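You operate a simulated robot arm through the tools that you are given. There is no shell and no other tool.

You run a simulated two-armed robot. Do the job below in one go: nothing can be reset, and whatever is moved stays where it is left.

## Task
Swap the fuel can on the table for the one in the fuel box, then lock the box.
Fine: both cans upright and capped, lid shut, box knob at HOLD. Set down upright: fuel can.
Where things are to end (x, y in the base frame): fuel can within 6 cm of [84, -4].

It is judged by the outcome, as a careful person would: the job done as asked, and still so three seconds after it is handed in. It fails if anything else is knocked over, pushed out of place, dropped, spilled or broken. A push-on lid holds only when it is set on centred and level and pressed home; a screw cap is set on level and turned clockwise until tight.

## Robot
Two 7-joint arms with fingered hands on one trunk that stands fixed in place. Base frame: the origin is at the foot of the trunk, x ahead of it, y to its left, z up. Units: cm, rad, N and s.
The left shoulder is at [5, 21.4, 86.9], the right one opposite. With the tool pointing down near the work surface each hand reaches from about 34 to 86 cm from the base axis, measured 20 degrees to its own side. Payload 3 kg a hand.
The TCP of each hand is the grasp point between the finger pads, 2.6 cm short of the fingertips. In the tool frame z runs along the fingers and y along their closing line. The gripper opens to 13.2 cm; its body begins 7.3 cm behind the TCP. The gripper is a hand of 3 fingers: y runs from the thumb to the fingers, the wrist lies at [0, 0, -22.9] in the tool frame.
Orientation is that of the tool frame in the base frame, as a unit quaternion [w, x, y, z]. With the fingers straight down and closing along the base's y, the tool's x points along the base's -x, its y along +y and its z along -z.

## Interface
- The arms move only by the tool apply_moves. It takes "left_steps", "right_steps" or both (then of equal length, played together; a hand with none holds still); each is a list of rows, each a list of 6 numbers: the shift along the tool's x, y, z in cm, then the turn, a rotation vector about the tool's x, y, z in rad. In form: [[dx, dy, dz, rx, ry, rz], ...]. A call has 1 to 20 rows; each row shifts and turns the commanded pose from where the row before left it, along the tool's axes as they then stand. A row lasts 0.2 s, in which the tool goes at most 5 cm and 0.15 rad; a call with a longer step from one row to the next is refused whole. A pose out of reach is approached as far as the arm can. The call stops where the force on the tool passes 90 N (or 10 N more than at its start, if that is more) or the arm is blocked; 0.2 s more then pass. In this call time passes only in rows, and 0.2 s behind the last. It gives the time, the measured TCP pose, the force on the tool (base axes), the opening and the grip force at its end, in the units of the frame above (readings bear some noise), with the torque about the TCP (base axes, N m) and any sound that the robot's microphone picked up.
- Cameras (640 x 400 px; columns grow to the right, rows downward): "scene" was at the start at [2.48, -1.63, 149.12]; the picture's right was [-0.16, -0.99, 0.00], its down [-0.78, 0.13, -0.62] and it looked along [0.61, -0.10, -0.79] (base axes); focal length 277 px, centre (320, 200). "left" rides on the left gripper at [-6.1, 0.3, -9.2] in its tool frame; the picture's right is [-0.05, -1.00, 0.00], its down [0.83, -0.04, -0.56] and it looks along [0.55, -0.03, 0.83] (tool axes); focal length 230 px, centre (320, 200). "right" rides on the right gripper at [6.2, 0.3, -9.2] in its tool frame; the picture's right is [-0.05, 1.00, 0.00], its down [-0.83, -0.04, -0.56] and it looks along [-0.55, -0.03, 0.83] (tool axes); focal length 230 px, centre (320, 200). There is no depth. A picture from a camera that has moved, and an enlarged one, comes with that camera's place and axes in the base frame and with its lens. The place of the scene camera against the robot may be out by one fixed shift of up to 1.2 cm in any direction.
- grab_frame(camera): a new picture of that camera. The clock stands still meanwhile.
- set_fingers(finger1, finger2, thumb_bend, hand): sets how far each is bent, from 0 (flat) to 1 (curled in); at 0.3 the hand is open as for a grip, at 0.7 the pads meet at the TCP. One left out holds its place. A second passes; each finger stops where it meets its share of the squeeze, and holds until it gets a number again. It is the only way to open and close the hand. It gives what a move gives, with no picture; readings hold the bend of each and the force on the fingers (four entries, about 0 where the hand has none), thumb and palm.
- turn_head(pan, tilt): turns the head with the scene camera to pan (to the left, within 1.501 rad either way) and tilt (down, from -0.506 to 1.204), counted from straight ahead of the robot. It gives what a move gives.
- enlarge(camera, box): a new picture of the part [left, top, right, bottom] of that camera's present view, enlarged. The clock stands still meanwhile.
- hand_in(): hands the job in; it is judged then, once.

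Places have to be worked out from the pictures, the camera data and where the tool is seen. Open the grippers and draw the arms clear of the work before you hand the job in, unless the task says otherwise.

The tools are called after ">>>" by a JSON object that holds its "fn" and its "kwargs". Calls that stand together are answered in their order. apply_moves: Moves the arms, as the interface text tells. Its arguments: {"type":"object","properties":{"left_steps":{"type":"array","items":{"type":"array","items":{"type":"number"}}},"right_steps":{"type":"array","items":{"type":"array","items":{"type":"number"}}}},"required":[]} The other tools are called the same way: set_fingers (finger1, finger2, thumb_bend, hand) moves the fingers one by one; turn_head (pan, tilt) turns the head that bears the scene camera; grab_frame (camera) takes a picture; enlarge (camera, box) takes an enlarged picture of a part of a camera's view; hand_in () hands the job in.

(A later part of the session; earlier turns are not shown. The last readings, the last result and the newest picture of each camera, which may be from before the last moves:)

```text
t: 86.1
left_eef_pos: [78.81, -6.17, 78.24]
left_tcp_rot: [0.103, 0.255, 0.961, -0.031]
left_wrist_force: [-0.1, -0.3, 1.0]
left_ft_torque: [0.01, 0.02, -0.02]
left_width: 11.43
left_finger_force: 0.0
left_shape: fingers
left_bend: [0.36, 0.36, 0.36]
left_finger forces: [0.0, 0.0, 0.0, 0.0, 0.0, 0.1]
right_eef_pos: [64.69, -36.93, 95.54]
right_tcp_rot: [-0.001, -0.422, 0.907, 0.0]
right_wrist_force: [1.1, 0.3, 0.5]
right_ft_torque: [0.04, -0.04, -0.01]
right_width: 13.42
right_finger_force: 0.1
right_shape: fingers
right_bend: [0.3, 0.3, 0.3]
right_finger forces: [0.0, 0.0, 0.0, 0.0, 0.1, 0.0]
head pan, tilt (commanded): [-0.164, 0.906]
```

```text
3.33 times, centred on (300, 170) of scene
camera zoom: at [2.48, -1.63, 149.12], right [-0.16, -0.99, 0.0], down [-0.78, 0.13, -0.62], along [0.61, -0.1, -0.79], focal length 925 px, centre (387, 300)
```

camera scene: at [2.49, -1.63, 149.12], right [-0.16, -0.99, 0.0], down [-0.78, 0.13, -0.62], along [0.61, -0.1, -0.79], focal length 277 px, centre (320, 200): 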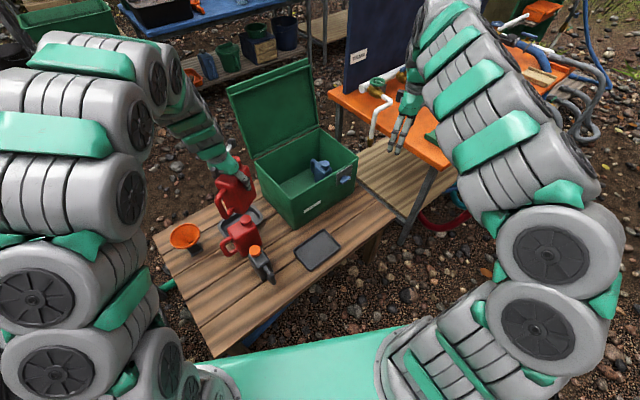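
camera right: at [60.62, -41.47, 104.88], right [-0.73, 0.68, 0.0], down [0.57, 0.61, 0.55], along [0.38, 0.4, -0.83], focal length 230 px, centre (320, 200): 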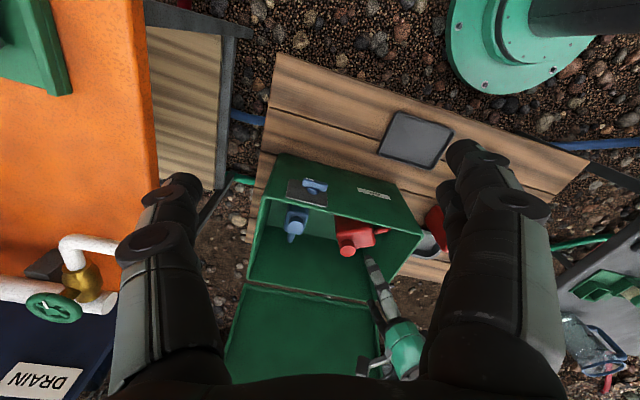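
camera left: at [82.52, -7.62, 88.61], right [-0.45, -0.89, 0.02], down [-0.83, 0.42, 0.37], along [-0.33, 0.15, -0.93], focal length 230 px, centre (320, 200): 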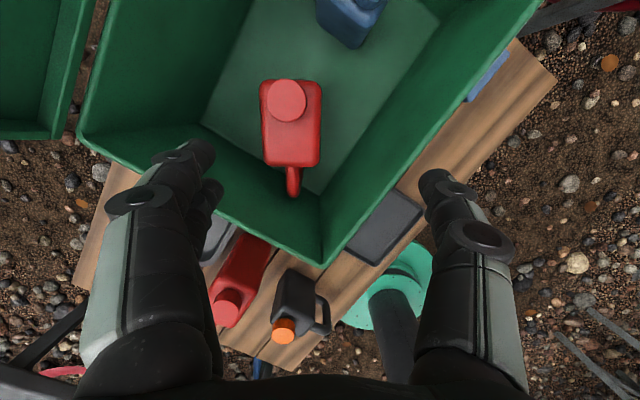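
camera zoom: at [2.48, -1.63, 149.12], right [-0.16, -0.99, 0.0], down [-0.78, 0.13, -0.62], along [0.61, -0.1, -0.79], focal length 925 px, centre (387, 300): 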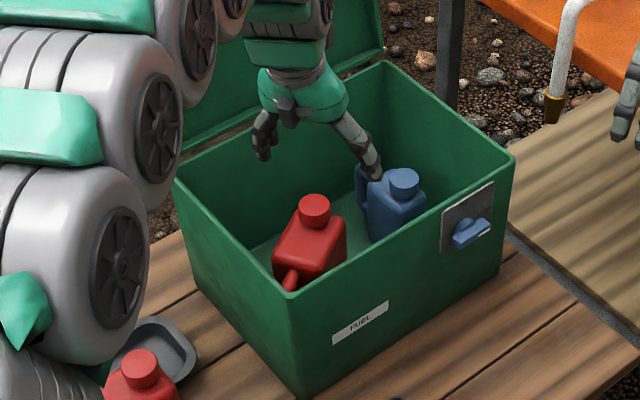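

The can stands upright in the box at about (82.4, -4.2), within tolerance. I draw the left arm back and up, clear of the box and lid.

>>> {"fn": "apply_moves", "kwargs": {"left_steps": [[-0.43, 0, -1.95, 0, 0, 0], [3.32, 1.84, -2.33, 0, 0, 0], [3.32, 1.84, -2.33, 0, 0, 0], [3.32, 1.84, -2.33, 0, 0, 0], [3.32, 1.84, -2.33, 0, 0, 0], [3.32, 1.84, -2.33, 0, 0, 0], [3.32, 1.84, -2.33, 0, 0, 0], [3.32, 1.84, -2.33, 0, 0, 0], [3.32, 1.84, -2.33, 0, 0, 0], [3.32, 1.84, -2.33, 0, 0, 0]]}}

>>> {"fn": "grab_frame", "kwargs": {"camera": "scene"}}

>>> {"fn": "enlarge", "kwargs": {"camera": "scene", "box": [210, 40, 370, 240]}}

>>> {"fn": "enlarge", "kwargs": {"camera": "right", "box": [200, 130, 460, 400]}}

```text
t: 88.3
left_eef_pos: [57.9, 24.39, 93.74]
left_tcp_rot: [0.105, 0.254, 0.961, -0.03]
left_wrist_force: [0.0, -1.2, -0.3]
left_ft_torque: [0.02, -0.01, -0.05]
left_width: 11.4
left_finger_force: 0.1
left_shape: fingers
left_bend: [0.36, 0.36, 0.36]
left_finger forces: [0.0, 0.0, 0.0, 0.0, 0.1, 0.0]
right_eef_pos: [64.67, -37.01, 95.66]
right_tcp_rot: [-0.002, -0.42, 0.907, 0.0]
right_wrist_force: [-0.2, -0.6, 0.1]
right_ft_torque: [0.01, 0.02, -0.02]
right_width: 13.38
right_finger_force: 0.0
right_shape: fingers
right_bend: [0.3, 0.3, 0.3]
right_finger forces: [0.0, 0.0, 0.0, 0.0, 0.0, 0.1]
head pan, tilt (commanded): [-0.164, 0.906]
```

```text
taken
camera scene: at [2.47, -1.63, 149.12], right [-0.16, -0.99, 0.0], down [-0.78, 0.13, -0.62], along [0.61, -0.1, -0.79], focal length 277 px, centre (320, 200)
```

scene: 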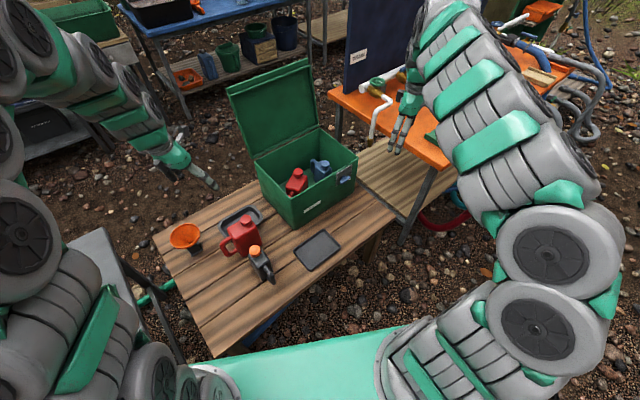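

```text
2.00 times, centred on (290, 140) of scene
camera zoom: at [2.47, -1.63, 149.12], right [-0.16, -0.99, 0.0], down [-0.78, 0.13, -0.62], along [0.61, -0.1, -0.79], focal length 555 px, centre (380, 320)
```

zoom: 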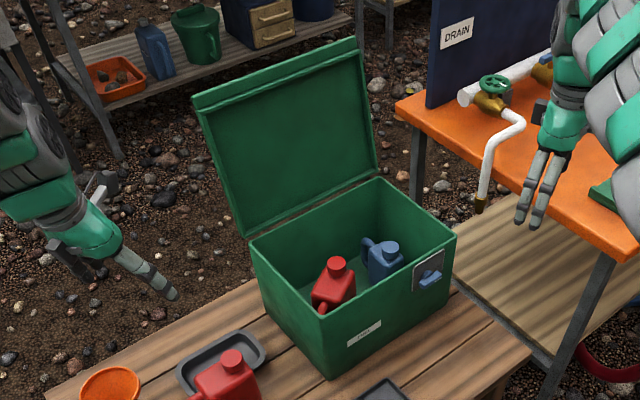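

```text
1.48 times, centred on (330, 265) of right
camera zoom: at [60.61, -41.48, 104.88], right [-0.73, 0.69, 0.0], down [0.57, 0.61, 0.55], along [0.38, 0.4, -0.83], focal length 341 px, centre (305, 104)
```

zoom: 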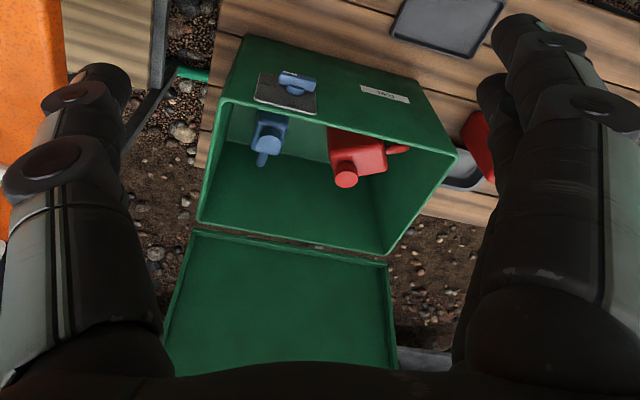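

Lid top edge works out at about N≈92 cm along the box axis, z≈96.7, leaning back ~14°; its left end is within the right arm's reach. I turn the right hand level and rolled (fingers above, thumb below) to take the lid's rim.

>>> {"fn": "apply_moves", "kwargs": {"right_steps": [[0, 0, 0, 0, 0, 0.117], [0, 0, 0, 0, 0, 0.117], [0, 0, 0, 0, 0, 0.117], [0, 0, 0, 0, -0.143, 0], [0, 0, 0, 0, -0.143, 0], [0, 0, 0, 0, -0.143, 0], [0, 0, 0, 0, -0.143, 0], [0, 0, 0, 0, -0.143, 0], [0, 0, 0, 0, -0.143, 0], [0, 0, 0, 0, -0.143, 0], [0, 0, 0, 0, -0.143, 0], [0, 0, 0, 0, -0.143, 0], [0, 0, 0, 0, -0.143, 0], [0, 0, 0, 0, -0.141, 0]]}}

>>> {"fn": "grab_frame", "kwargs": {"camera": "scene"}}

```text
t: 91.3
left_eef_pos: [58.02, 24.41, 93.78]
left_tcp_rot: [0.104, 0.254, 0.961, -0.031]
left_wrist_force: [0.3, -0.4, -0.8]
left_ft_torque: [0.0, 0.02, -0.01]
left_width: 11.43
left_finger_force: 0.0
left_shape: fingers
left_bend: [0.36, 0.36, 0.36]
left_finger forces: [0.0, 0.0, 0.0, 0.1, 0.0, 0.1]
right_eef_pos: [64.75, -37.09, 95.7]
right_tcp_rot: [0.682, -0.181, 0.685, 0.181]
right_wrist_force: [-0.1, 0.3, 0.6]
right_ft_torque: [0.01, 0.0, 0.02]
right_width: 13.39
right_finger_force: 0.1
right_shape: fingers
right_bend: [0.3, 0.3, 0.3]
right_finger forces: [0.0, 0.1, 0.0, 0.0, 0.1, 0.1]
head pan, tilt (commanded): [-0.164, 0.906]
```

```text
taken
camera scene: at [2.49, -1.63, 149.12], right [-0.16, -0.99, 0.0], down [-0.78, 0.13, -0.62], along [0.61, -0.1, -0.79], focal length 277 px, centre (320, 200)
```

scene: 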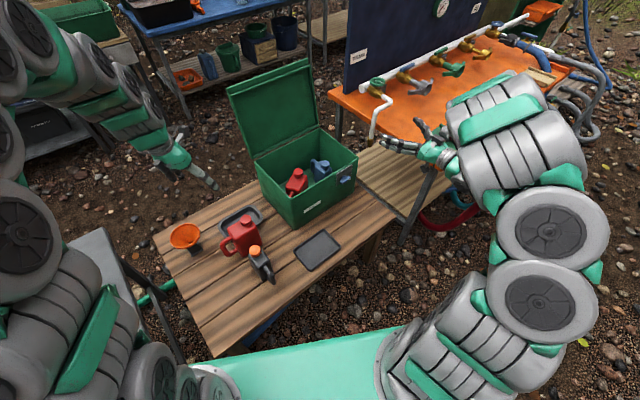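

Now move over toward the lid's left part (staying well in front of it) and roll the hand so the fingers are on top.

>>> {"fn": "apply_moves", "kwargs": {"right_steps": [[0, 3, 3.75, 0, 0, 0], [0, 3, 3.75, 0, 0, 0], [0, 3, 3.75, 0, 0, 0], [0, 3, 3.75, 0, 0, 0], [0, 3, 3.75, 0, 0, 0], [0, 3, 3.75, 0, 0, 0], [0, 3, 3.75, 0, 0, 0], [0, 3, 3.75, 0, 0, 0], [0, 0, 0, 0, 0, 0.143], [0, 0, 0, 0, 0, 0.143], [0, 0, 0, 0, 0, 0.143], [0, 0, 0, 0, 0, 0.143], [0, 0, 0, 0, 0, 0.143], [0, 0, 0, 0, 0, 0.143], [0, 0, 0, 0, 0, 0.143], [0, 0, 0, 0, 0, 0.143], [0, 0, 0, 0, 0, 0.143], [0, 0, 0, 0, 0, 0.143], [0, 0, 0, 0, 0, 0.141]]}}

>>> {"fn": "grab_frame", "kwargs": {"camera": "right"}}

>>> {"fn": "grab_frame", "kwargs": {"camera": "scene"}}

```text
t: 95.3
left_eef_pos: [57.88, 24.42, 93.68]
left_tcp_rot: [0.104, 0.254, 0.961, -0.031]
left_wrist_force: [-0.5, 0.4, -0.1]
left_ft_torque: [0.0, 0.01, -0.01]
left_width: 11.45
left_finger_force: 0.1
left_shape: fingers
left_bend: [0.36, 0.36, 0.36]
left_finger forces: [0.0, 0.0, 0.0, 0.0, 0.0, 0.0]
right_eef_pos: [78.94, -1.33, 95.56]
right_tcp_rot: [0.354, 0.357, 0.613, 0.61]
right_wrist_force: [-0.4, 0.5, 0.3]
right_ft_torque: [0.02, 0.01, 0.01]
right_width: 13.41
right_finger_force: 0.1
right_shape: fingers
right_bend: [0.3, 0.3, 0.3]
right_finger forces: [0.0, 0.1, 0.0, 0.1, 0.2, 0.1]
head pan, tilt (commanded): [-0.164, 0.906]
```

```text
taken
camera right: at [67.92, -0.52, 95.92], right [0.03, -0.04, 1.0], down [-0.07, -1.0, -0.04], along [1.0, -0.07, -0.03], focal length 230 px, centre (320, 200)
```

right: 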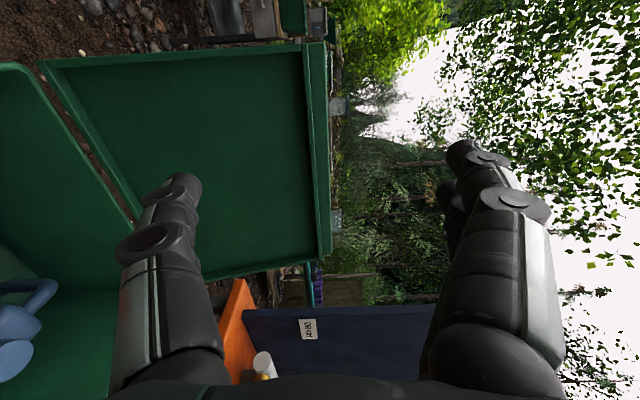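

```text
taken
camera scene: at [2.48, -1.63, 149.12], right [-0.16, -0.99, 0.0], down [-0.78, 0.13, -0.62], along [0.61, -0.1, -0.79], focal length 277 px, centre (320, 200)
```

scene: 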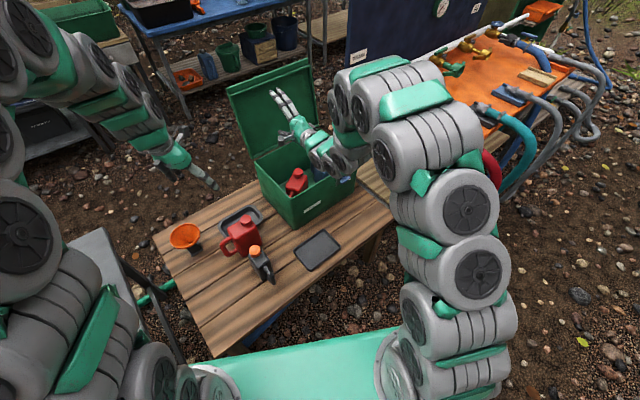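

I zoom on the lid's upper rim from here to plan the pinch.

>>> {"fn": "enlarge", "kwargs": {"camera": "right", "box": [270, 30, 350, 110]}}

>>> {"fn": "enlarge", "kwargs": {"camera": "scene", "box": [215, 50, 345, 160]}}

```text
5.00 times, centred on (310, 70) of right
camera zoom: at [67.92, -0.52, 95.92], right [0.03, -0.04, 1.0], down [-0.07, -1.0, -0.04], along [1.0, -0.07, -0.03], focal length 1150 px, centre (370, 850)
```

zoom: 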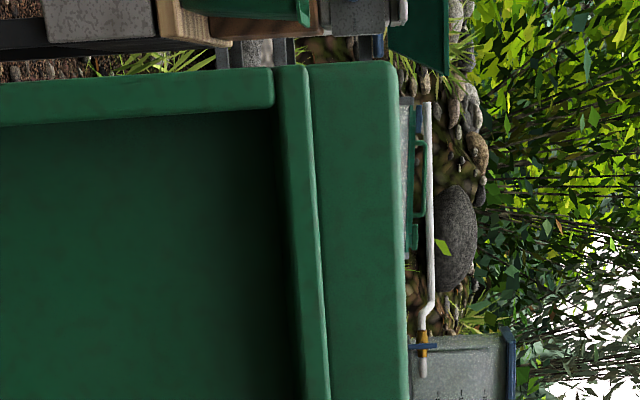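

```text
3.64 times, centred on (280, 105) of scene
camera zoom: at [2.48, -1.63, 149.12], right [-0.16, -0.99, 0.0], down [-0.78, 0.13, -0.62], along [0.61, -0.1, -0.79], focal length 1009 px, centre (466, 546)
```

zoom: 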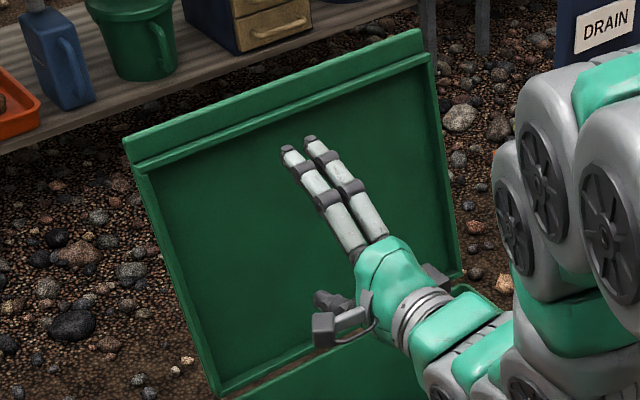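

The lid has a flat lip beyond its rim. I set a moderate opening and advance so the lip will lie between fingers (above) and thumb (below, inside the rim).

>>> {"fn": "set_fingers", "kwargs": {"hand": "right", "finger1": 0.46, "finger2": 0.46, "thumb_bend": 0.46}}

>>> {"fn": "apply_moves", "kwargs": {"right_steps": [[0.3, -0.15, 4, 0, 0, 0], [0.3, -0.15, 4, 0, 0, 0], [0.3, -0.15, 4, 0, 0, 0], [0.3, -0.15, 4, 0, 0, 0], [0.2, -0.1, 2.5, 0, 0, 0]]}}

>>> {"fn": "grab_frame", "kwargs": {"camera": "right"}}

>>> {"fn": "enlarge", "kwargs": {"camera": "scene", "box": [215, 40, 345, 160]}}

```text
t: 96.3
left_eef_pos: [57.91, 24.36, 93.69]
left_tcp_rot: [0.104, 0.254, 0.961, -0.031]
left_wrist_force: [0.4, -0.2, 0.0]
left_ft_torque: [0.0, 0.02, 0.0]
left_width: 11.45
left_finger_force: 0.1
left_shape: fingers
left_bend: [0.36, 0.36, 0.36]
left_finger forces: [0.1, 0.1, 0.0, 0.1, 0.0, 0.0]
right_eef_pos: [78.98, -1.33, 95.61]
right_tcp_rot: [0.355, 0.356, 0.612, 0.61]
right_wrist_force: [1.1, 0.0, -0.1]
right_ft_torque: [0.01, 0.0, 0.03]
right_width: 8.19
right_finger_force: 0.0
right_shape: fingers
right_bend: [0.46, 0.46, 0.46]
right_finger forces: [0.0, 0.1, 0.0, 0.1, 0.0, 0.0]
head pan, tilt (commanded): [-0.164, 0.906]
```

```text
t: 97.5
left_eef_pos: [57.73, 24.32, 93.74]
left_tcp_rot: [0.103, 0.255, 0.961, -0.031]
left_wrist_force: [-0.4, 0.0, -0.5]
left_ft_torque: [0.01, 0.0, -0.04]
left_width: 11.42
left_finger_force: 0.0
left_shape: fingers
left_bend: [0.36, 0.36, 0.36]
left_finger forces: [0.0, 0.0, 0.0, 0.0, 0.1, 0.0]
right_eef_pos: [94.33, 9.0, 94.66]
right_tcp_rot: [0.353, 0.356, 0.613, 0.611]
right_wrist_force: [-0.8, -0.5, -1.0]
right_ft_torque: [0.0, -0.02, 0.04]
right_width: 8.17
right_finger_force: 0.0
right_shape: fingers
right_bend: [0.46, 0.46, 0.46]
right_finger forces: [0.1, 0.0, 0.0, 0.1, 0.0, 0.0]
head pan, tilt (commanded): [-0.164, 0.906]
```

```text
taken
camera right: at [83.3, 9.86, 95.0], right [0.03, -0.04, 1.0], down [-0.07, -1.0, -0.04], along [1.0, -0.07, -0.03], focal length 230 px, centre (320, 200)
```

right: 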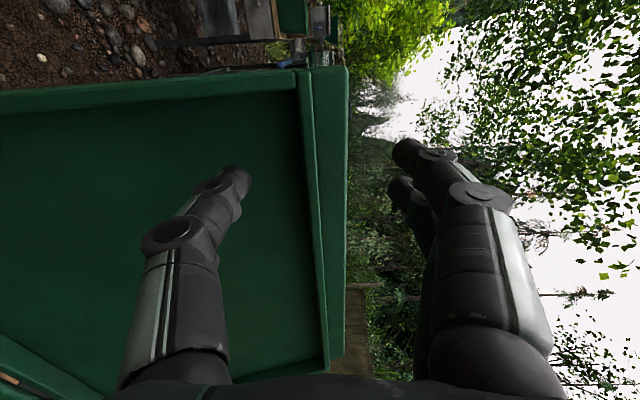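

```text
3.33 times, centred on (280, 100) of scene
camera zoom: at [2.49, -1.63, 149.12], right [-0.16, -0.99, 0.0], down [-0.78, 0.13, -0.62], along [0.61, -0.1, -0.79], focal length 925 px, centre (453, 533)
```

zoom: 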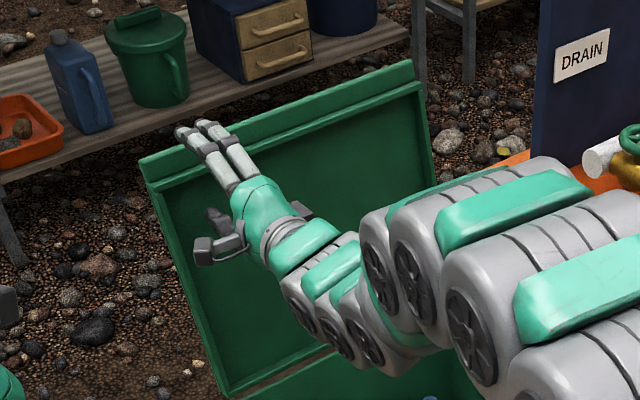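

The lip top edge is at N≈91, z≈96.2. To hook just the two fingers over it without the thumb pushing on the lid, I curl the thumb in and look.

>>> {"fn": "set_fingers", "kwargs": {"hand": "right", "thumb_bend": 1.0}}

>>> {"fn": "grab_frame", "kwargs": {"camera": "right"}}

>>> {"fn": "enlarge", "kwargs": {"camera": "scene", "box": [215, 40, 345, 160]}}

```text
t: 98.5
left_eef_pos: [57.88, 24.39, 93.68]
left_tcp_rot: [0.102, 0.254, 0.961, -0.031]
left_wrist_force: [-0.3, -0.2, 0.5]
left_ft_torque: [0.02, -0.01, 0.01]
left_width: 11.44
left_finger_force: 0.0
left_shape: fingers
left_bend: [0.36, 0.36, 0.36]
left_finger forces: [0.0, 0.0, 0.0, 0.0, 0.0, 0.0]
right_eef_pos: [94.23, 9.01, 94.73]
right_tcp_rot: [0.354, 0.355, 0.614, 0.61]
right_wrist_force: [0.1, 0.0, 0.4]
right_ft_torque: [0.03, 0.05, 0.0]
right_width: 3.73
right_finger_force: 0.1
right_shape: fingers
right_bend: [0.46, 0.46, 1.0]
right_finger forces: [0.0, 0.1, 0.0, 0.0, 0.1, 0.0]
head pan, tilt (commanded): [-0.164, 0.906]
```

```text
taken
camera right: at [83.27, 9.86, 95.07], right [0.03, -0.04, 1.0], down [-0.07, -1.0, -0.04], along [1.0, -0.07, -0.03], focal length 230 px, centre (320, 200)
```

right: 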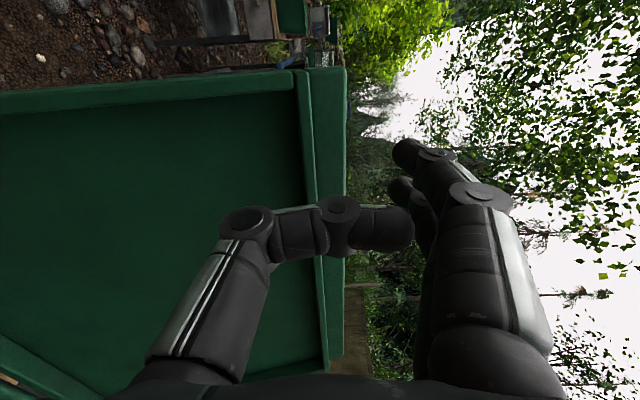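

```text
3.33 times, centred on (280, 100) of scene
camera zoom: at [2.48, -1.63, 149.12], right [-0.16, -0.99, 0.0], down [-0.78, 0.13, -0.62], along [0.61, -0.1, -0.79], focal length 925 px, centre (453, 533)
```

zoom: 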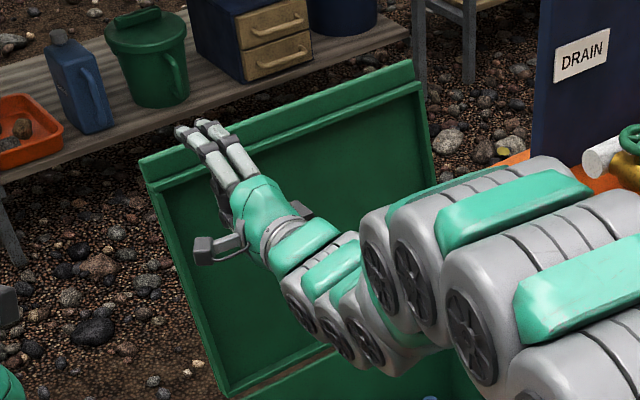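

A thumb-and-finger hook here is awkward. Better plan: the left hand takes the lid's left side edge (fingers behind, thumb in front) and brings it over, while the right hand, closed, waits in front to catch and lower it. First I put the right hand in its catching position.

>>> {"fn": "apply_moves", "kwargs": {"right_steps": [[0, 0, -3.5, 0, 0, 0], [0, 0, -3.5, 0, 0, 0], [0, 0, -3.3, 0, 0, 0], [-3, -2, 0, 0, 0, 0], [-3, -2, 0, 0, 0, 0], [-3, -2.2, 0, 0, 0, 0], [-3, -2.1, 0, 0, 0, 0]]}}

>>> {"fn": "set_fingers", "kwargs": {"hand": "right", "finger1": 0.72, "finger2": 0.72, "thumb_bend": 0.72}}

>>> {"fn": "apply_moves", "kwargs": {"left_steps": [[0, 0, 0, 0, -0.145, 0], [0, 0, 0, 0, -0.145, 0], [0, 0, 0, 0, -0.145, 0], [0, 0, 0, 0, -0.145, 0], [0, 0, 0, 0, -0.145, 0], [0, 0, 0, 0, -0.145, 0], [0, 0, 0, 0, -0.145, 0], [0, 0, 0, 0, -0.145, 0], [0, 0, 0, 0, -0.145, 0], [0, 0, 0, 0, -0.055, 0]]}}

>>> {"fn": "grab_frame", "kwargs": {"camera": "scene"}}

>>> {"fn": "grab_frame", "kwargs": {"camera": "left"}}

```text
t: 100.1
left_eef_pos: [57.91, 24.37, 93.76]
left_tcp_rot: [0.104, 0.254, 0.961, -0.032]
left_wrist_force: [0.4, -0.1, -0.2]
left_ft_torque: [-0.03, -0.03, 0.0]
left_width: 11.48
left_finger_force: 0.0
left_shape: fingers
left_bend: [0.36, 0.36, 0.36]
left_finger forces: [0.1, 0.1, 0.0, 0.0, 0.0, 0.0]
right_eef_pos: [91.28, -6.26, 86.55]
right_tcp_rot: [0.355, 0.356, 0.613, 0.61]
right_wrist_force: [-1.7, 0.1, -0.3]
right_ft_torque: [-0.03, 0.0, 0.0]
right_width: 3.74
right_finger_force: 0.0
right_shape: fingers
right_bend: [0.46, 0.46, 1.0]
right_finger forces: [0.0, 0.0, 0.0, 0.0, 0.0, 0.1]
head pan, tilt (commanded): [-0.164, 0.906]
```

```text
t: 101.1
left_eef_pos: [57.97, 24.39, 93.76]
left_tcp_rot: [0.104, 0.254, 0.961, -0.031]
left_wrist_force: [-0.5, 0.3, -0.6]
left_ft_torque: [0.02, 0.03, 0.02]
left_width: 11.42
left_finger_force: 0.1
left_shape: fingers
left_bend: [0.36, 0.36, 0.36]
left_finger forces: [0.0, 0.0, 0.1, 0.0, 0.0, 0.0]
right_eef_pos: [91.15, -6.28, 86.46]
right_tcp_rot: [0.355, 0.357, 0.613, 0.609]
right_wrist_force: [0.7, 0.3, -0.5]
right_ft_torque: [0.01, 0.02, 0.0]
right_width: 0.05
right_finger_force: 0.2
right_shape: fingers
right_bend: [0.72, 0.72, 0.72]
right_finger forces: [0.1, 0.0, 0.0, 0.0, 0.1, 0.0]
head pan, tilt (commanded): [-0.164, 0.906]
```

```text
t: 103.3
left_eef_pos: [60.24, 26.7, 96.43]
left_tcp_rot: [0.484, 0.222, 0.836, -0.135]
left_wrist_force: [0.9, -0.2, -0.5]
left_ft_torque: [-0.02, 0.01, -0.01]
left_width: 11.5
left_finger_force: 0.0
left_shape: fingers
left_bend: [0.36, 0.36, 0.36]
left_finger forces: [0.0, 0.0, 0.0, 0.0, 0.0, 0.0]
left hand out of reach, approached as far as the arm can: row 6, 7, 8, 9, 10
right_eef_pos: [91.21, -6.43, 86.31]
right_tcp_rot: [0.355, 0.357, 0.613, 0.609]
right_wrist_force: [0.6, -0.8, 0.6]
right_ft_torque: [-0.01, -0.02, -0.01]
right_width: 0.09
right_finger_force: 0.0
right_shape: fingers
right_bend: [0.72, 0.72, 0.72]
right_finger forces: [0.0, 0.1, 0.0, 0.0, 0.0, 0.1]
head pan, tilt (commanded): [-0.164, 0.906]
```

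```text
taken
camera scene: at [2.48, -1.63, 149.12], right [-0.16, -0.99, 0.0], down [-0.78, 0.13, -0.62], along [0.61, -0.1, -0.79], focal length 277 px, centre (320, 200)
```

scene: 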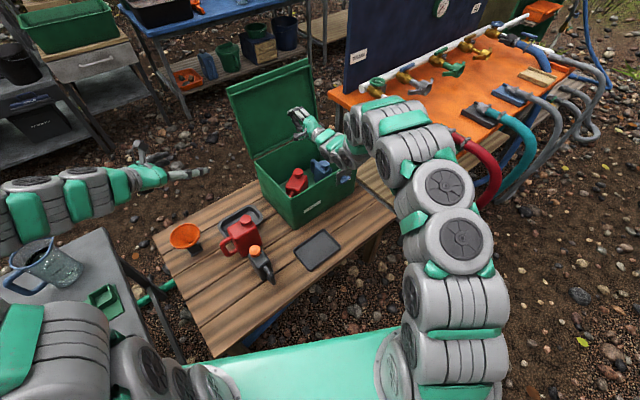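

```text
taken
camera left: at [55.97, 29.81, 106.27], right [-0.48, -0.88, 0.06], down [-0.8, 0.41, -0.45], along [0.37, -0.26, -0.89], focal length 230 px, centre (320, 200)
```

left: 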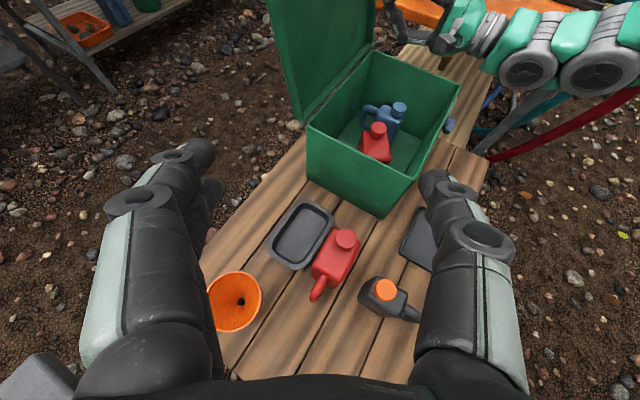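

The left wrist was too close in to pitch fully. I move it forward first, then finish pitching it level.

>>> {"fn": "apply_moves", "kwargs": {"left_steps": [[-0.28, 0.97, 3.98, 0, 0, 0], [-0.28, 0.97, 3.98, 0, 0, 0], [-0.28, 0.97, 3.98, 0, 0, 0], [-0.28, 0.97, 3.98, 0, 0, 0], [-0.28, 0.97, 3.98, 0, 0, 0], [-0.28, 0.97, 3.98, 0, 0, 0], [0, 0, 0, 0, -0.13, 0], [0, 0, 0, 0, -0.13, 0], [0, 0, 0, 0, -0.13, 0], [0, 0, 0, 0, -0.13, 0]]}}

>>> {"fn": "grab_frame", "kwargs": {"camera": "left"}}

>>> {"fn": "enlarge", "kwargs": {"camera": "scene", "box": [140, 30, 400, 230]}}

```text
t: 105.5
left_eef_pos: [81.85, 21.47, 85.92]
left_tcp_rot: [0.683, 0.179, 0.683, -0.187]
left_wrist_force: [0.6, 0.0, 0.2]
left_ft_torque: [-0.01, -0.04, 0.01]
left_width: 11.48
left_finger_force: 0.1
left_shape: fingers
left_bend: [0.36, 0.36, 0.36]
left_finger forces: [0.1, 0.1, 0.0, 0.1, 0.0, 0.0]
right_eef_pos: [91.12, -6.21, 86.39]
right_tcp_rot: [0.354, 0.356, 0.613, 0.609]
right_wrist_force: [1.3, 0.6, -0.9]
right_ft_torque: [0.01, 0.04, 0.03]
right_width: 0.06
right_finger_force: 0.1
right_shape: fingers
right_bend: [0.72, 0.72, 0.72]
right_finger forces: [0.0, 0.1, 0.0, 0.1, 0.0, 0.0]
head pan, tilt (commanded): [-0.164, 0.906]
```

```text
taken
camera left: at [73.91, 26.4, 92.01], right [-0.5, -0.86, 0.06], down [-0.5, 0.23, -0.83], along [0.7, -0.45, -0.55], focal length 230 px, centre (320, 200)
```

left: 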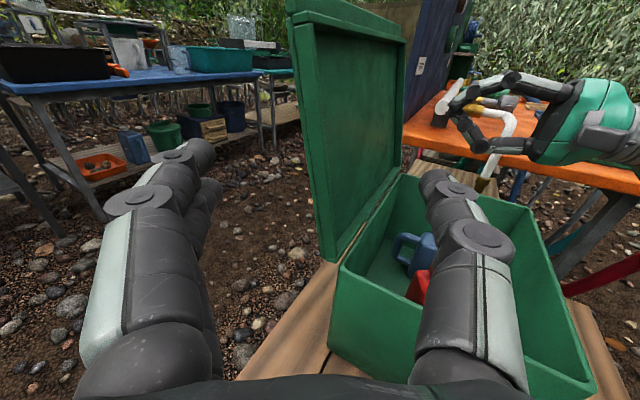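

```text
2.00 times, centred on (270, 130) of scene
camera zoom: at [2.49, -1.63, 149.12], right [-0.16, -0.99, 0.0], down [-0.78, 0.13, -0.62], along [0.61, -0.1, -0.79], focal length 555 px, centre (420, 340)
```

zoom: 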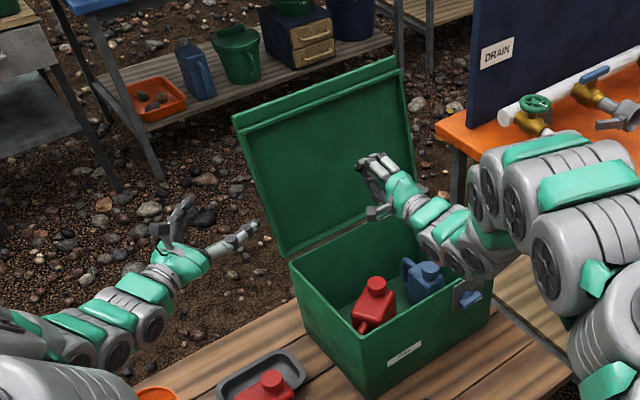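

The lid's left edge is lined up between the left hand's fingers (behind) and thumb (front). I open fully and advance so the edge enters between them.

>>> {"fn": "set_fingers", "kwargs": {"hand": "left", "finger1": 0.3, "finger2": 0.3, "thumb_bend": 0.3}}

>>> {"fn": "apply_moves", "kwargs": {"left_steps": [[0, -0.2, 3, 0, 0, 0], [0, -0.2, 3, 0, 0, 0], [0, -0.2, 3, 0, 0, 0], [0, -0.2, 3, 0, 0, 0]]}}

>>> {"fn": "grab_frame", "kwargs": {"camera": "left"}}

>>> {"fn": "enlarge", "kwargs": {"camera": "scene", "box": [190, 40, 350, 190]}}

```text
t: 106.5
left_eef_pos: [81.71, 21.21, 85.89]
left_tcp_rot: [0.682, 0.18, 0.683, -0.187]
left_wrist_force: [0.2, 0.5, -0.8]
left_ft_torque: [0.02, 0.01, 0.03]
left_width: 13.36
left_finger_force: 0.2
left_shape: fingers
left_bend: [0.3, 0.3, 0.3]
left_finger forces: [0.0, 0.0, 0.0, 0.1, 0.0, 0.1]
right_eef_pos: [91.17, -6.29, 86.43]
right_tcp_rot: [0.355, 0.357, 0.612, 0.61]
right_wrist_force: [0.5, -0.1, 0.2]
right_ft_torque: [0.04, 0.02, 0.02]
right_width: 0.07
right_finger_force: 0.0
right_shape: fingers
right_bend: [0.72, 0.72, 0.72]
right_finger forces: [0.0, 0.1, 0.0, 0.1, 0.1, 0.1]
head pan, tilt (commanded): [-0.164, 0.906]
```

```text
t: 107.5
left_eef_pos: [91.85, 14.5, 85.89]
left_tcp_rot: [0.682, 0.18, 0.683, -0.187]
left_wrist_force: [-0.7, 0.1, -0.2]
left_ft_torque: [0.03, -0.01, -0.01]
left_width: 13.45
left_finger_force: 0.1
left_shape: fingers
left_bend: [0.3, 0.3, 0.3]
left_finger forces: [0.0, 0.1, 0.0, 0.1, 0.1, 0.0]
right_eef_pos: [91.08, -6.27, 86.58]
right_tcp_rot: [0.354, 0.356, 0.613, 0.609]
right_wrist_force: [0.3, 0.7, -1.2]
right_ft_torque: [0.02, 0.02, 0.02]
right_width: 0.08
right_finger_force: 0.1
right_shape: fingers
right_bend: [0.72, 0.72, 0.72]
right_finger forces: [0.0, 0.0, 0.0, 0.0, 0.1, 0.0]
head pan, tilt (commanded): [-0.164, 0.906]
```

```text
taken
camera left: at [84.06, 19.66, 92.1], right [-0.5, -0.86, 0.06], down [-0.51, 0.23, -0.83], along [0.7, -0.45, -0.55], focal length 230 px, centre (320, 200)
```

left: 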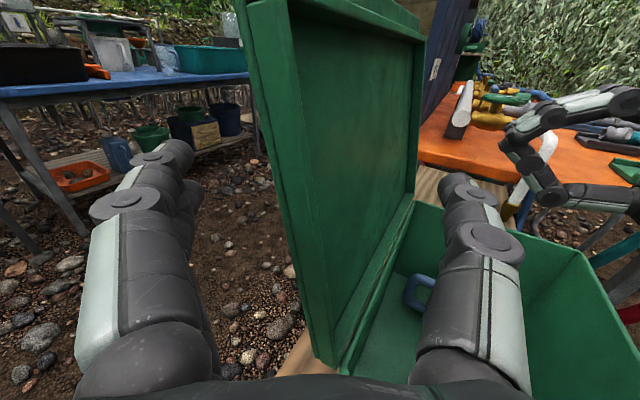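

```text
2.67 times, centred on (270, 115) of scene
camera zoom: at [2.48, -1.63, 149.12], right [-0.16, -0.99, 0.0], down [-0.78, 0.13, -0.62], along [0.61, -0.1, -0.79], focal length 740 px, centre (453, 427)
```

zoom: 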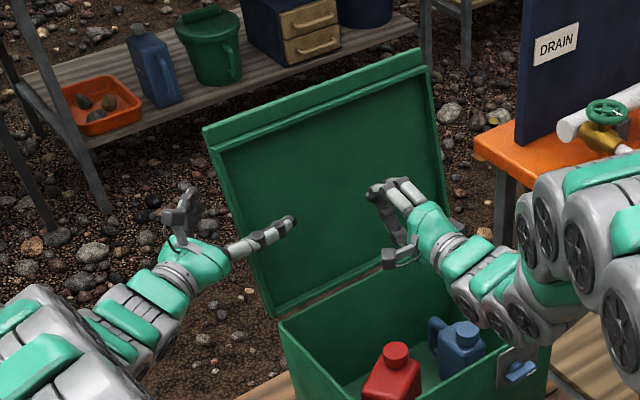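

The edge is entering the opening cleanly. I advance 3 cm more, then close partly to cage the edge.

>>> {"fn": "apply_moves", "kwargs": {"left_steps": [[0, 0, 1.5, 0, 0, 0], [0, 0, 1.5, 0, 0, 0]]}}

>>> {"fn": "set_fingers", "kwargs": {"hand": "left", "finger1": 0.45, "finger2": 0.45, "thumb_bend": 0.4}}

>>> {"fn": "grab_frame", "kwargs": {"camera": "left"}}

>>> {"fn": "enlarge", "kwargs": {"camera": "scene", "box": [190, 40, 350, 190]}}

```text
t: 108.1
left_eef_pos: [94.49, 12.88, 86.06]
left_tcp_rot: [0.682, 0.181, 0.683, -0.189]
left_wrist_force: [0.4, 0.0, -0.2]
left_ft_torque: [0.06, 0.02, -0.01]
left_width: 13.43
left_finger_force: 0.2
left_shape: fingers
left_bend: [0.3, 0.3, 0.3]
left_finger forces: [0.0, 0.0, 0.0, 0.0, 0.1, 0.0]
right_eef_pos: [91.18, -6.28, 86.48]
right_tcp_rot: [0.355, 0.357, 0.612, 0.61]
right_wrist_force: [-0.7, 1.0, -0.3]
right_ft_torque: [0.03, 0.01, -0.02]
right_width: 0.07
right_finger_force: 0.0
right_shape: fingers
right_bend: [0.72, 0.72, 0.72]
right_finger forces: [0.0, 0.1, 0.1, 0.0, 0.0, 0.1]
head pan, tilt (commanded): [-0.164, 0.906]
```

```text
t: 109.1
left_eef_pos: [94.36, 12.88, 85.8]
left_tcp_rot: [0.682, 0.18, 0.683, -0.187]
left_wrist_force: [0.5, -0.4, -0.4]
left_ft_torque: [-0.01, -0.01, 0.0]
left_width: 9.4
left_finger_force: 0.1
left_shape: fingers
left_bend: [0.45, 0.45, 0.4]
left_finger forces: [0.0, 0.1, 0.0, 0.0, 0.1, 0.0]
right_eef_pos: [91.13, -6.26, 86.55]
right_tcp_rot: [0.355, 0.356, 0.613, 0.61]
right_wrist_force: [-0.5, 0.1, 0.4]
right_ft_torque: [0.0, 0.01, 0.04]
right_width: 0.07
right_finger_force: 0.0
right_shape: fingers
right_bend: [0.72, 0.72, 0.72]
right_finger forces: [0.1, 0.0, 0.0, 0.0, 0.0, 0.0]
head pan, tilt (commanded): [-0.164, 0.906]
```

```text
taken
camera left: at [86.51, 18.03, 92.03], right [-0.5, -0.86, 0.06], down [-0.51, 0.23, -0.83], along [0.7, -0.45, -0.55], focal length 230 px, centre (320, 200)
```

left: 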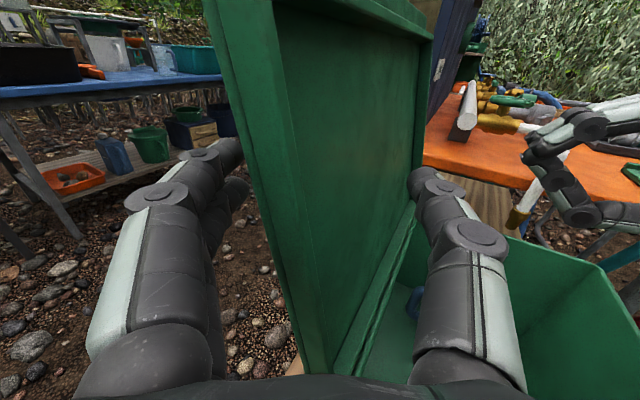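

```text
2.67 times, centred on (270, 115) of scene
camera zoom: at [2.48, -1.63, 149.12], right [-0.16, -0.99, 0.0], down [-0.78, 0.13, -0.62], along [0.61, -0.1, -0.79], focal length 740 px, centre (453, 427)
```

zoom: 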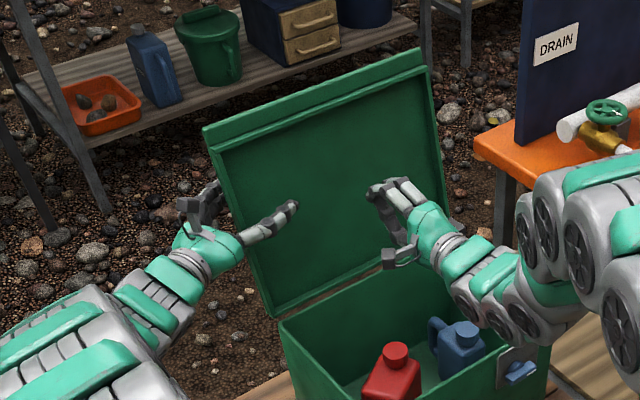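

The lid's edge is caged: fingers behind, thumb in front. I pull gently toward the front and watch the lid.

>>> {"fn": "apply_moves", "kwargs": {"left_steps": [[0, -0.865, -0.503, 0, 0, 0], [0, -0.865, -0.503, 0, 0, 0], [0, -0.865, -0.503, 0, 0, 0], [0, -0.865, -0.503, 0, 0, 0]]}}

>>> {"fn": "grab_frame", "kwargs": {"camera": "left"}}

>>> {"fn": "enlarge", "kwargs": {"camera": "scene", "box": [190, 40, 350, 190]}}

```text
t: 110.1
left_eef_pos: [90.97, 10.86, 85.97]
left_tcp_rot: [0.683, 0.179, 0.684, -0.186]
left_wrist_force: [-0.6, 0.2, 0.9]
left_ft_torque: [0.03, 0.01, 0.02]
left_width: 9.4
left_finger_force: 0.2
left_shape: fingers
left_bend: [0.45, 0.45, 0.4]
left_finger forces: [0.5, 0.0, 0.1, 0.0, 0.0, 0.0]
right_eef_pos: [91.1, -6.31, 86.43]
right_tcp_rot: [0.355, 0.356, 0.613, 0.61]
right_wrist_force: [0.2, -0.2, -0.2]
right_ft_torque: [-0.03, -0.02, 0.0]
right_width: 0.06
right_finger_force: 0.0
right_shape: fingers
right_bend: [0.72, 0.72, 0.72]
right_finger forces: [0.0, 0.0, 0.0, 0.0, 0.0, 0.0]
head pan, tilt (commanded): [-0.164, 0.906]
```

```text
taken
camera left: at [82.99, 16.0, 92.05], right [-0.5, -0.86, 0.06], down [-0.5, 0.23, -0.83], along [0.7, -0.45, -0.55], focal length 230 px, centre (320, 200)
```

left: 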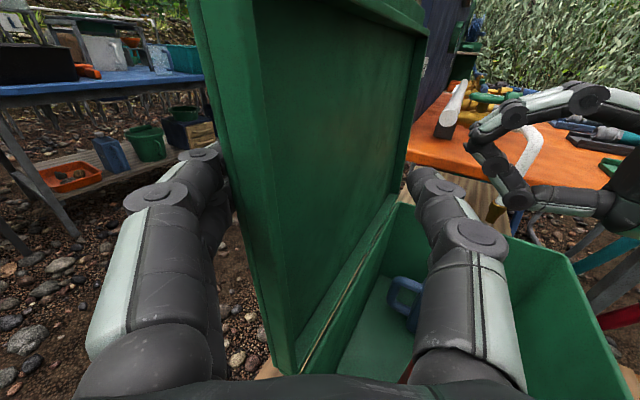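

```text
2.67 times, centred on (270, 115) of scene
camera zoom: at [2.48, -1.63, 149.12], right [-0.16, -0.99, 0.0], down [-0.78, 0.13, -0.62], along [0.61, -0.1, -0.79], focal length 740 px, centre (453, 427)
```

zoom: 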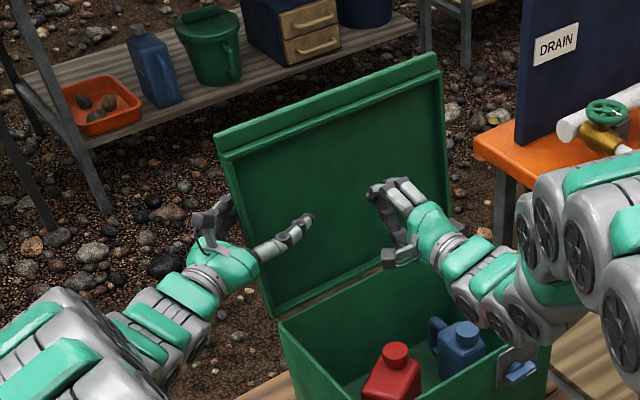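

The lid follows lightly. I keep drawing it over past vertical toward the waiting right hand.

>>> {"fn": "apply_moves", "kwargs": {"left_steps": [[0, -0.865, -0.503, 0, 0, 0], [0, -0.865, -0.503, 0, 0, 0], [0, -0.865, -0.503, 0, 0, 0], [0, -0.865, -0.503, 0, 0, 0], [0, -0.865, -0.503, 0, 0, 0]]}}

>>> {"fn": "grab_frame", "kwargs": {"camera": "left"}}

>>> {"fn": "enlarge", "kwargs": {"camera": "scene", "box": [190, 40, 350, 190]}}

```text
t: 111.3
left_eef_pos: [86.44, 8.35, 86.08]
left_tcp_rot: [0.682, 0.18, 0.683, -0.188]
left_wrist_force: [-0.4, -0.4, -0.4]
left_ft_torque: [0.01, 0.01, -0.02]
left_width: 9.36
left_finger_force: 0.1
left_shape: fingers
left_bend: [0.45, 0.45, 0.4]
left_finger forces: [0.0, 0.0, 0.0, 0.0, 0.0, 0.1]
right_eef_pos: [91.06, -6.37, 86.53]
right_tcp_rot: [0.354, 0.357, 0.613, 0.61]
right_wrist_force: [0.9, -0.9, -0.8]
right_ft_torque: [-0.01, 0.03, -0.02]
right_width: 0.05
right_finger_force: 0.0
right_shape: fingers
right_bend: [0.72, 0.72, 0.72]
right_finger forces: [0.0, 0.1, 0.0, 0.1, 0.1, 0.0]
head pan, tilt (commanded): [-0.164, 0.906]
```

```text
taken
camera left: at [78.61, 13.53, 92.27], right [-0.5, -0.86, 0.06], down [-0.51, 0.23, -0.83], along [0.7, -0.45, -0.55], focal length 230 px, centre (320, 200)
```

left: 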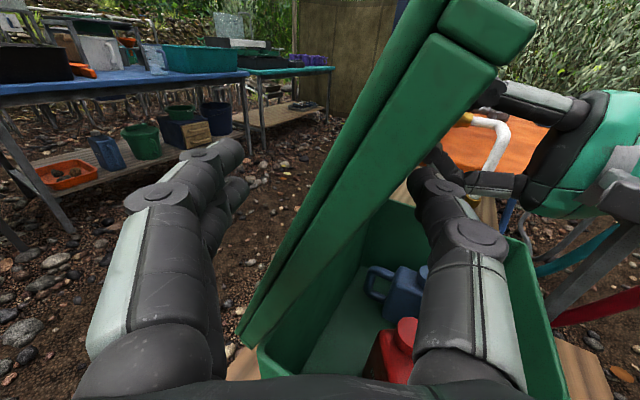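

```text
2.67 times, centred on (270, 115) of scene
camera zoom: at [2.48, -1.63, 149.12], right [-0.16, -0.99, 0.0], down [-0.78, 0.13, -0.62], along [0.61, -0.1, -0.79], focal length 740 px, centre (453, 427)
```

zoom: 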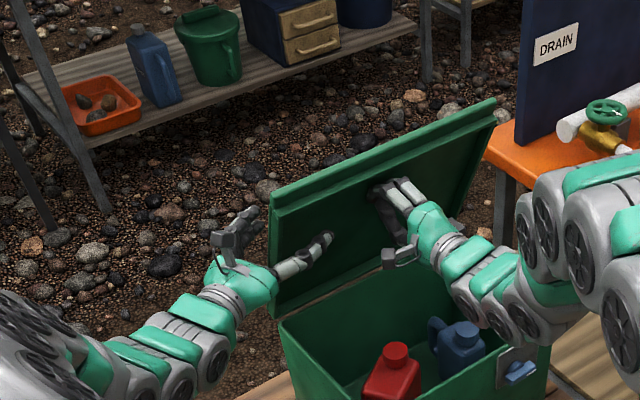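

The lid has come over and rests on the right hand at about 70°. I open the left fingers and withdraw the left hand straight out sideways.

>>> {"fn": "set_fingers", "kwargs": {"hand": "left", "finger1": 0.3, "finger2": 0.3, "thumb_bend": 0.3}}

>>> {"fn": "apply_moves", "kwargs": {"left_steps": [[0, 1.0, -1.73, 0, 0, 0], [0, 1.5, -2.6, 0, 0, 0], [0, 1.5, -2.6, 0, 0, 0], [0, 1.0, -3.5, 0, 0, 0], [0, 0, -4, 0, 0, 0], [0, 0, -4, 0, 0, 0], [0, 0, -4, 0, 0, 0]]}}

>>> {"fn": "grab_frame", "kwargs": {"camera": "left"}}

>>> {"fn": "enlarge", "kwargs": {"camera": "scene", "box": [190, 40, 350, 190]}}

>>> {"fn": "grab_frame", "kwargs": {"camera": "right"}}

```text
t: 112.3
left_eef_pos: [86.48, 8.42, 86.05]
left_tcp_rot: [0.682, 0.179, 0.684, -0.187]
left_wrist_force: [0.3, 0.4, 0.5]
left_ft_torque: [0.03, -0.03, 0.0]
left_width: 13.39
left_finger_force: 0.0
left_shape: fingers
left_bend: [0.3, 0.3, 0.3]
left_finger forces: [0.0, 0.0, 0.0, 0.0, 0.0, 0.0]
right_eef_pos: [91.16, -6.3, 86.37]
right_tcp_rot: [0.355, 0.356, 0.613, 0.609]
right_wrist_force: [-1.0, 0.0, 0.1]
right_ft_torque: [0.0, 0.0, 0.05]
right_width: 0.07
right_finger_force: 0.1
right_shape: fingers
right_bend: [0.72, 0.72, 0.72]
right_finger forces: [0.0, 0.1, 0.0, 0.0, 0.0, 0.0]
head pan, tilt (commanded): [-0.164, 0.906]
```

```text
t: 113.9
left_eef_pos: [69.77, 23.92, 85.54]
left_tcp_rot: [0.682, 0.181, 0.683, -0.188]
left_wrist_force: [0.0, 0.0, -0.2]
left_ft_torque: [-0.03, 0.0, 0.03]
left_width: 13.41
left_finger_force: 0.0
left_shape: fingers
left_bend: [0.3, 0.3, 0.3]
left_finger forces: [0.0, 0.0, 0.1, 0.0, 0.0, 0.0]
right_eef_pos: [91.13, -6.34, 86.45]
right_tcp_rot: [0.355, 0.357, 0.612, 0.61]
right_wrist_force: [-1.0, 0.3, -1.2]
right_ft_torque: [-0.03, 0.02, 0.0]
right_width: 0.04
right_finger_force: 0.1
right_shape: fingers
right_bend: [0.72, 0.72, 0.72]
right_finger forces: [0.1, 0.0, 0.1, 0.1, 0.0, 0.1]
head pan, tilt (commanded): [-0.164, 0.906]
```

```text
taken
camera left: at [61.86, 29.05, 91.71], right [-0.5, -0.86, 0.06], down [-0.5, 0.23, -0.83], along [0.7, -0.45, -0.55], focal length 230 px, centre (320, 200)
```

left: 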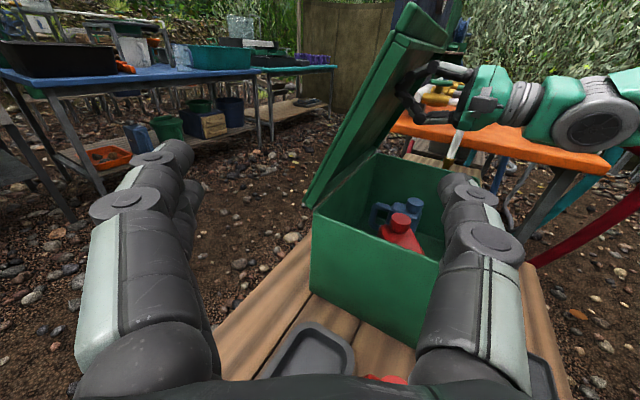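

```text
2.67 times, centred on (270, 115) of scene
camera zoom: at [2.48, -1.64, 149.12], right [-0.16, -0.99, 0.0], down [-0.78, 0.13, -0.62], along [0.61, -0.1, -0.79], focal length 740 px, centre (453, 427)
```

zoom: 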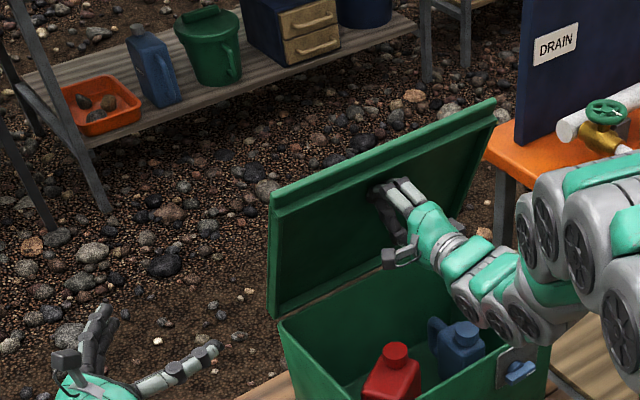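

```text
taken
camera right: at [80.17, -5.53, 86.77], right [0.03, -0.04, 1.0], down [-0.07, -1.0, -0.04], along [1.0, -0.07, -0.03], focal length 230 px, centre (320, 200)
```

right: 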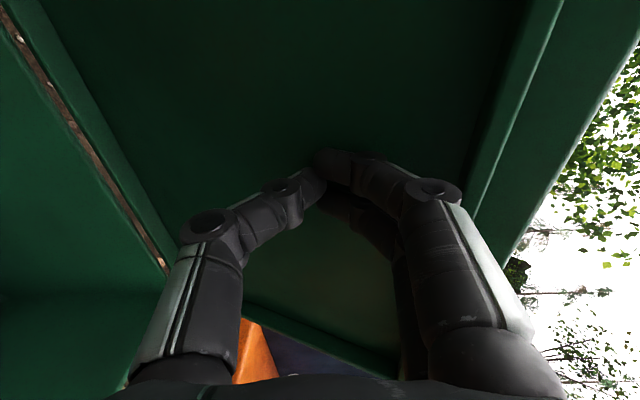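

The lid rests on the right hand. I lower it along the reverse of the opening path.

>>> {"fn": "apply_moves", "kwargs": {"right_steps": [[0, -0.9, -1.6, 0, 0, 0], [0, -0.97, -1.7, 0, 0, 0], [0, -0.97, -1.7, 0, 0, 0], [0, -0.97, -1.7, 0, 0, 0], [0, -0.97, -1.7, 0, 0, 0], [0, -1.0, -1.7, 0, 0, 0]]}}

>>> {"fn": "enlarge", "kwargs": {"camera": "scene", "box": [210, 70, 370, 230]}}

>>> {"fn": "grab_frame", "kwargs": {"camera": "right"}}

```text
t: 115.3
left_eef_pos: [69.96, 24.01, 85.55]
left_tcp_rot: [0.682, 0.18, 0.683, -0.187]
left_wrist_force: [0.3, 0.4, -0.3]
left_ft_torque: [0.02, 0.0, 0.01]
left_width: 13.41
left_finger_force: 0.1
left_shape: fingers
left_bend: [0.3, 0.3, 0.3]
left_finger forces: [0.1, 0.0, 0.0, 0.1, 0.0, 0.0]
right_eef_pos: [82.4, -11.37, 80.97]
right_tcp_rot: [0.354, 0.357, 0.613, 0.609]
right_wrist_force: [-0.5, -0.2, -0.7]
right_ft_torque: [0.04, 0.0, -0.01]
right_width: 0.03
right_finger_force: 0.9
right_shape: fingers
right_bend: [0.72, 0.72, 0.72]
right_finger forces: [0.5, 0.5, 0.0, 0.0, 0.0, 0.0]
head pan, tilt (commanded): [-0.164, 0.906]
```

```text
2.50 times, centred on (290, 150) of scene
camera zoom: at [2.48, -1.63, 149.12], right [-0.16, -0.99, 0.0], down [-0.78, 0.13, -0.62], along [0.61, -0.1, -0.79], focal length 694 px, centre (395, 325)
```

zoom: 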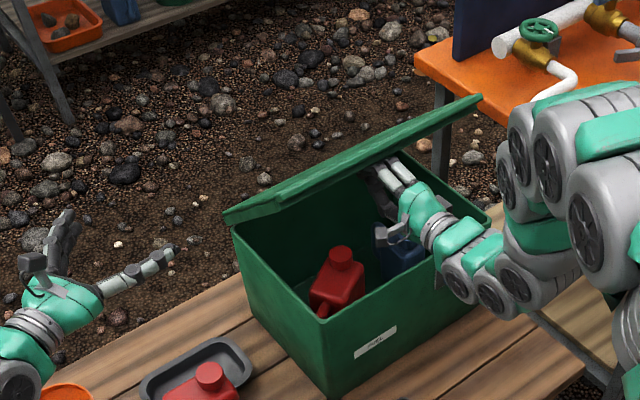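

```text
taken
camera right: at [71.33, -10.59, 81.31], right [0.03, -0.04, 1.0], down [-0.07, -1.0, -0.04], along [1.0, -0.07, -0.03], focal length 230 px, centre (320, 200)
```

right: 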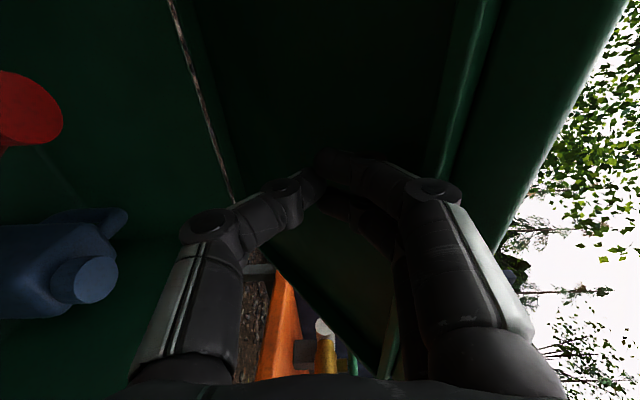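

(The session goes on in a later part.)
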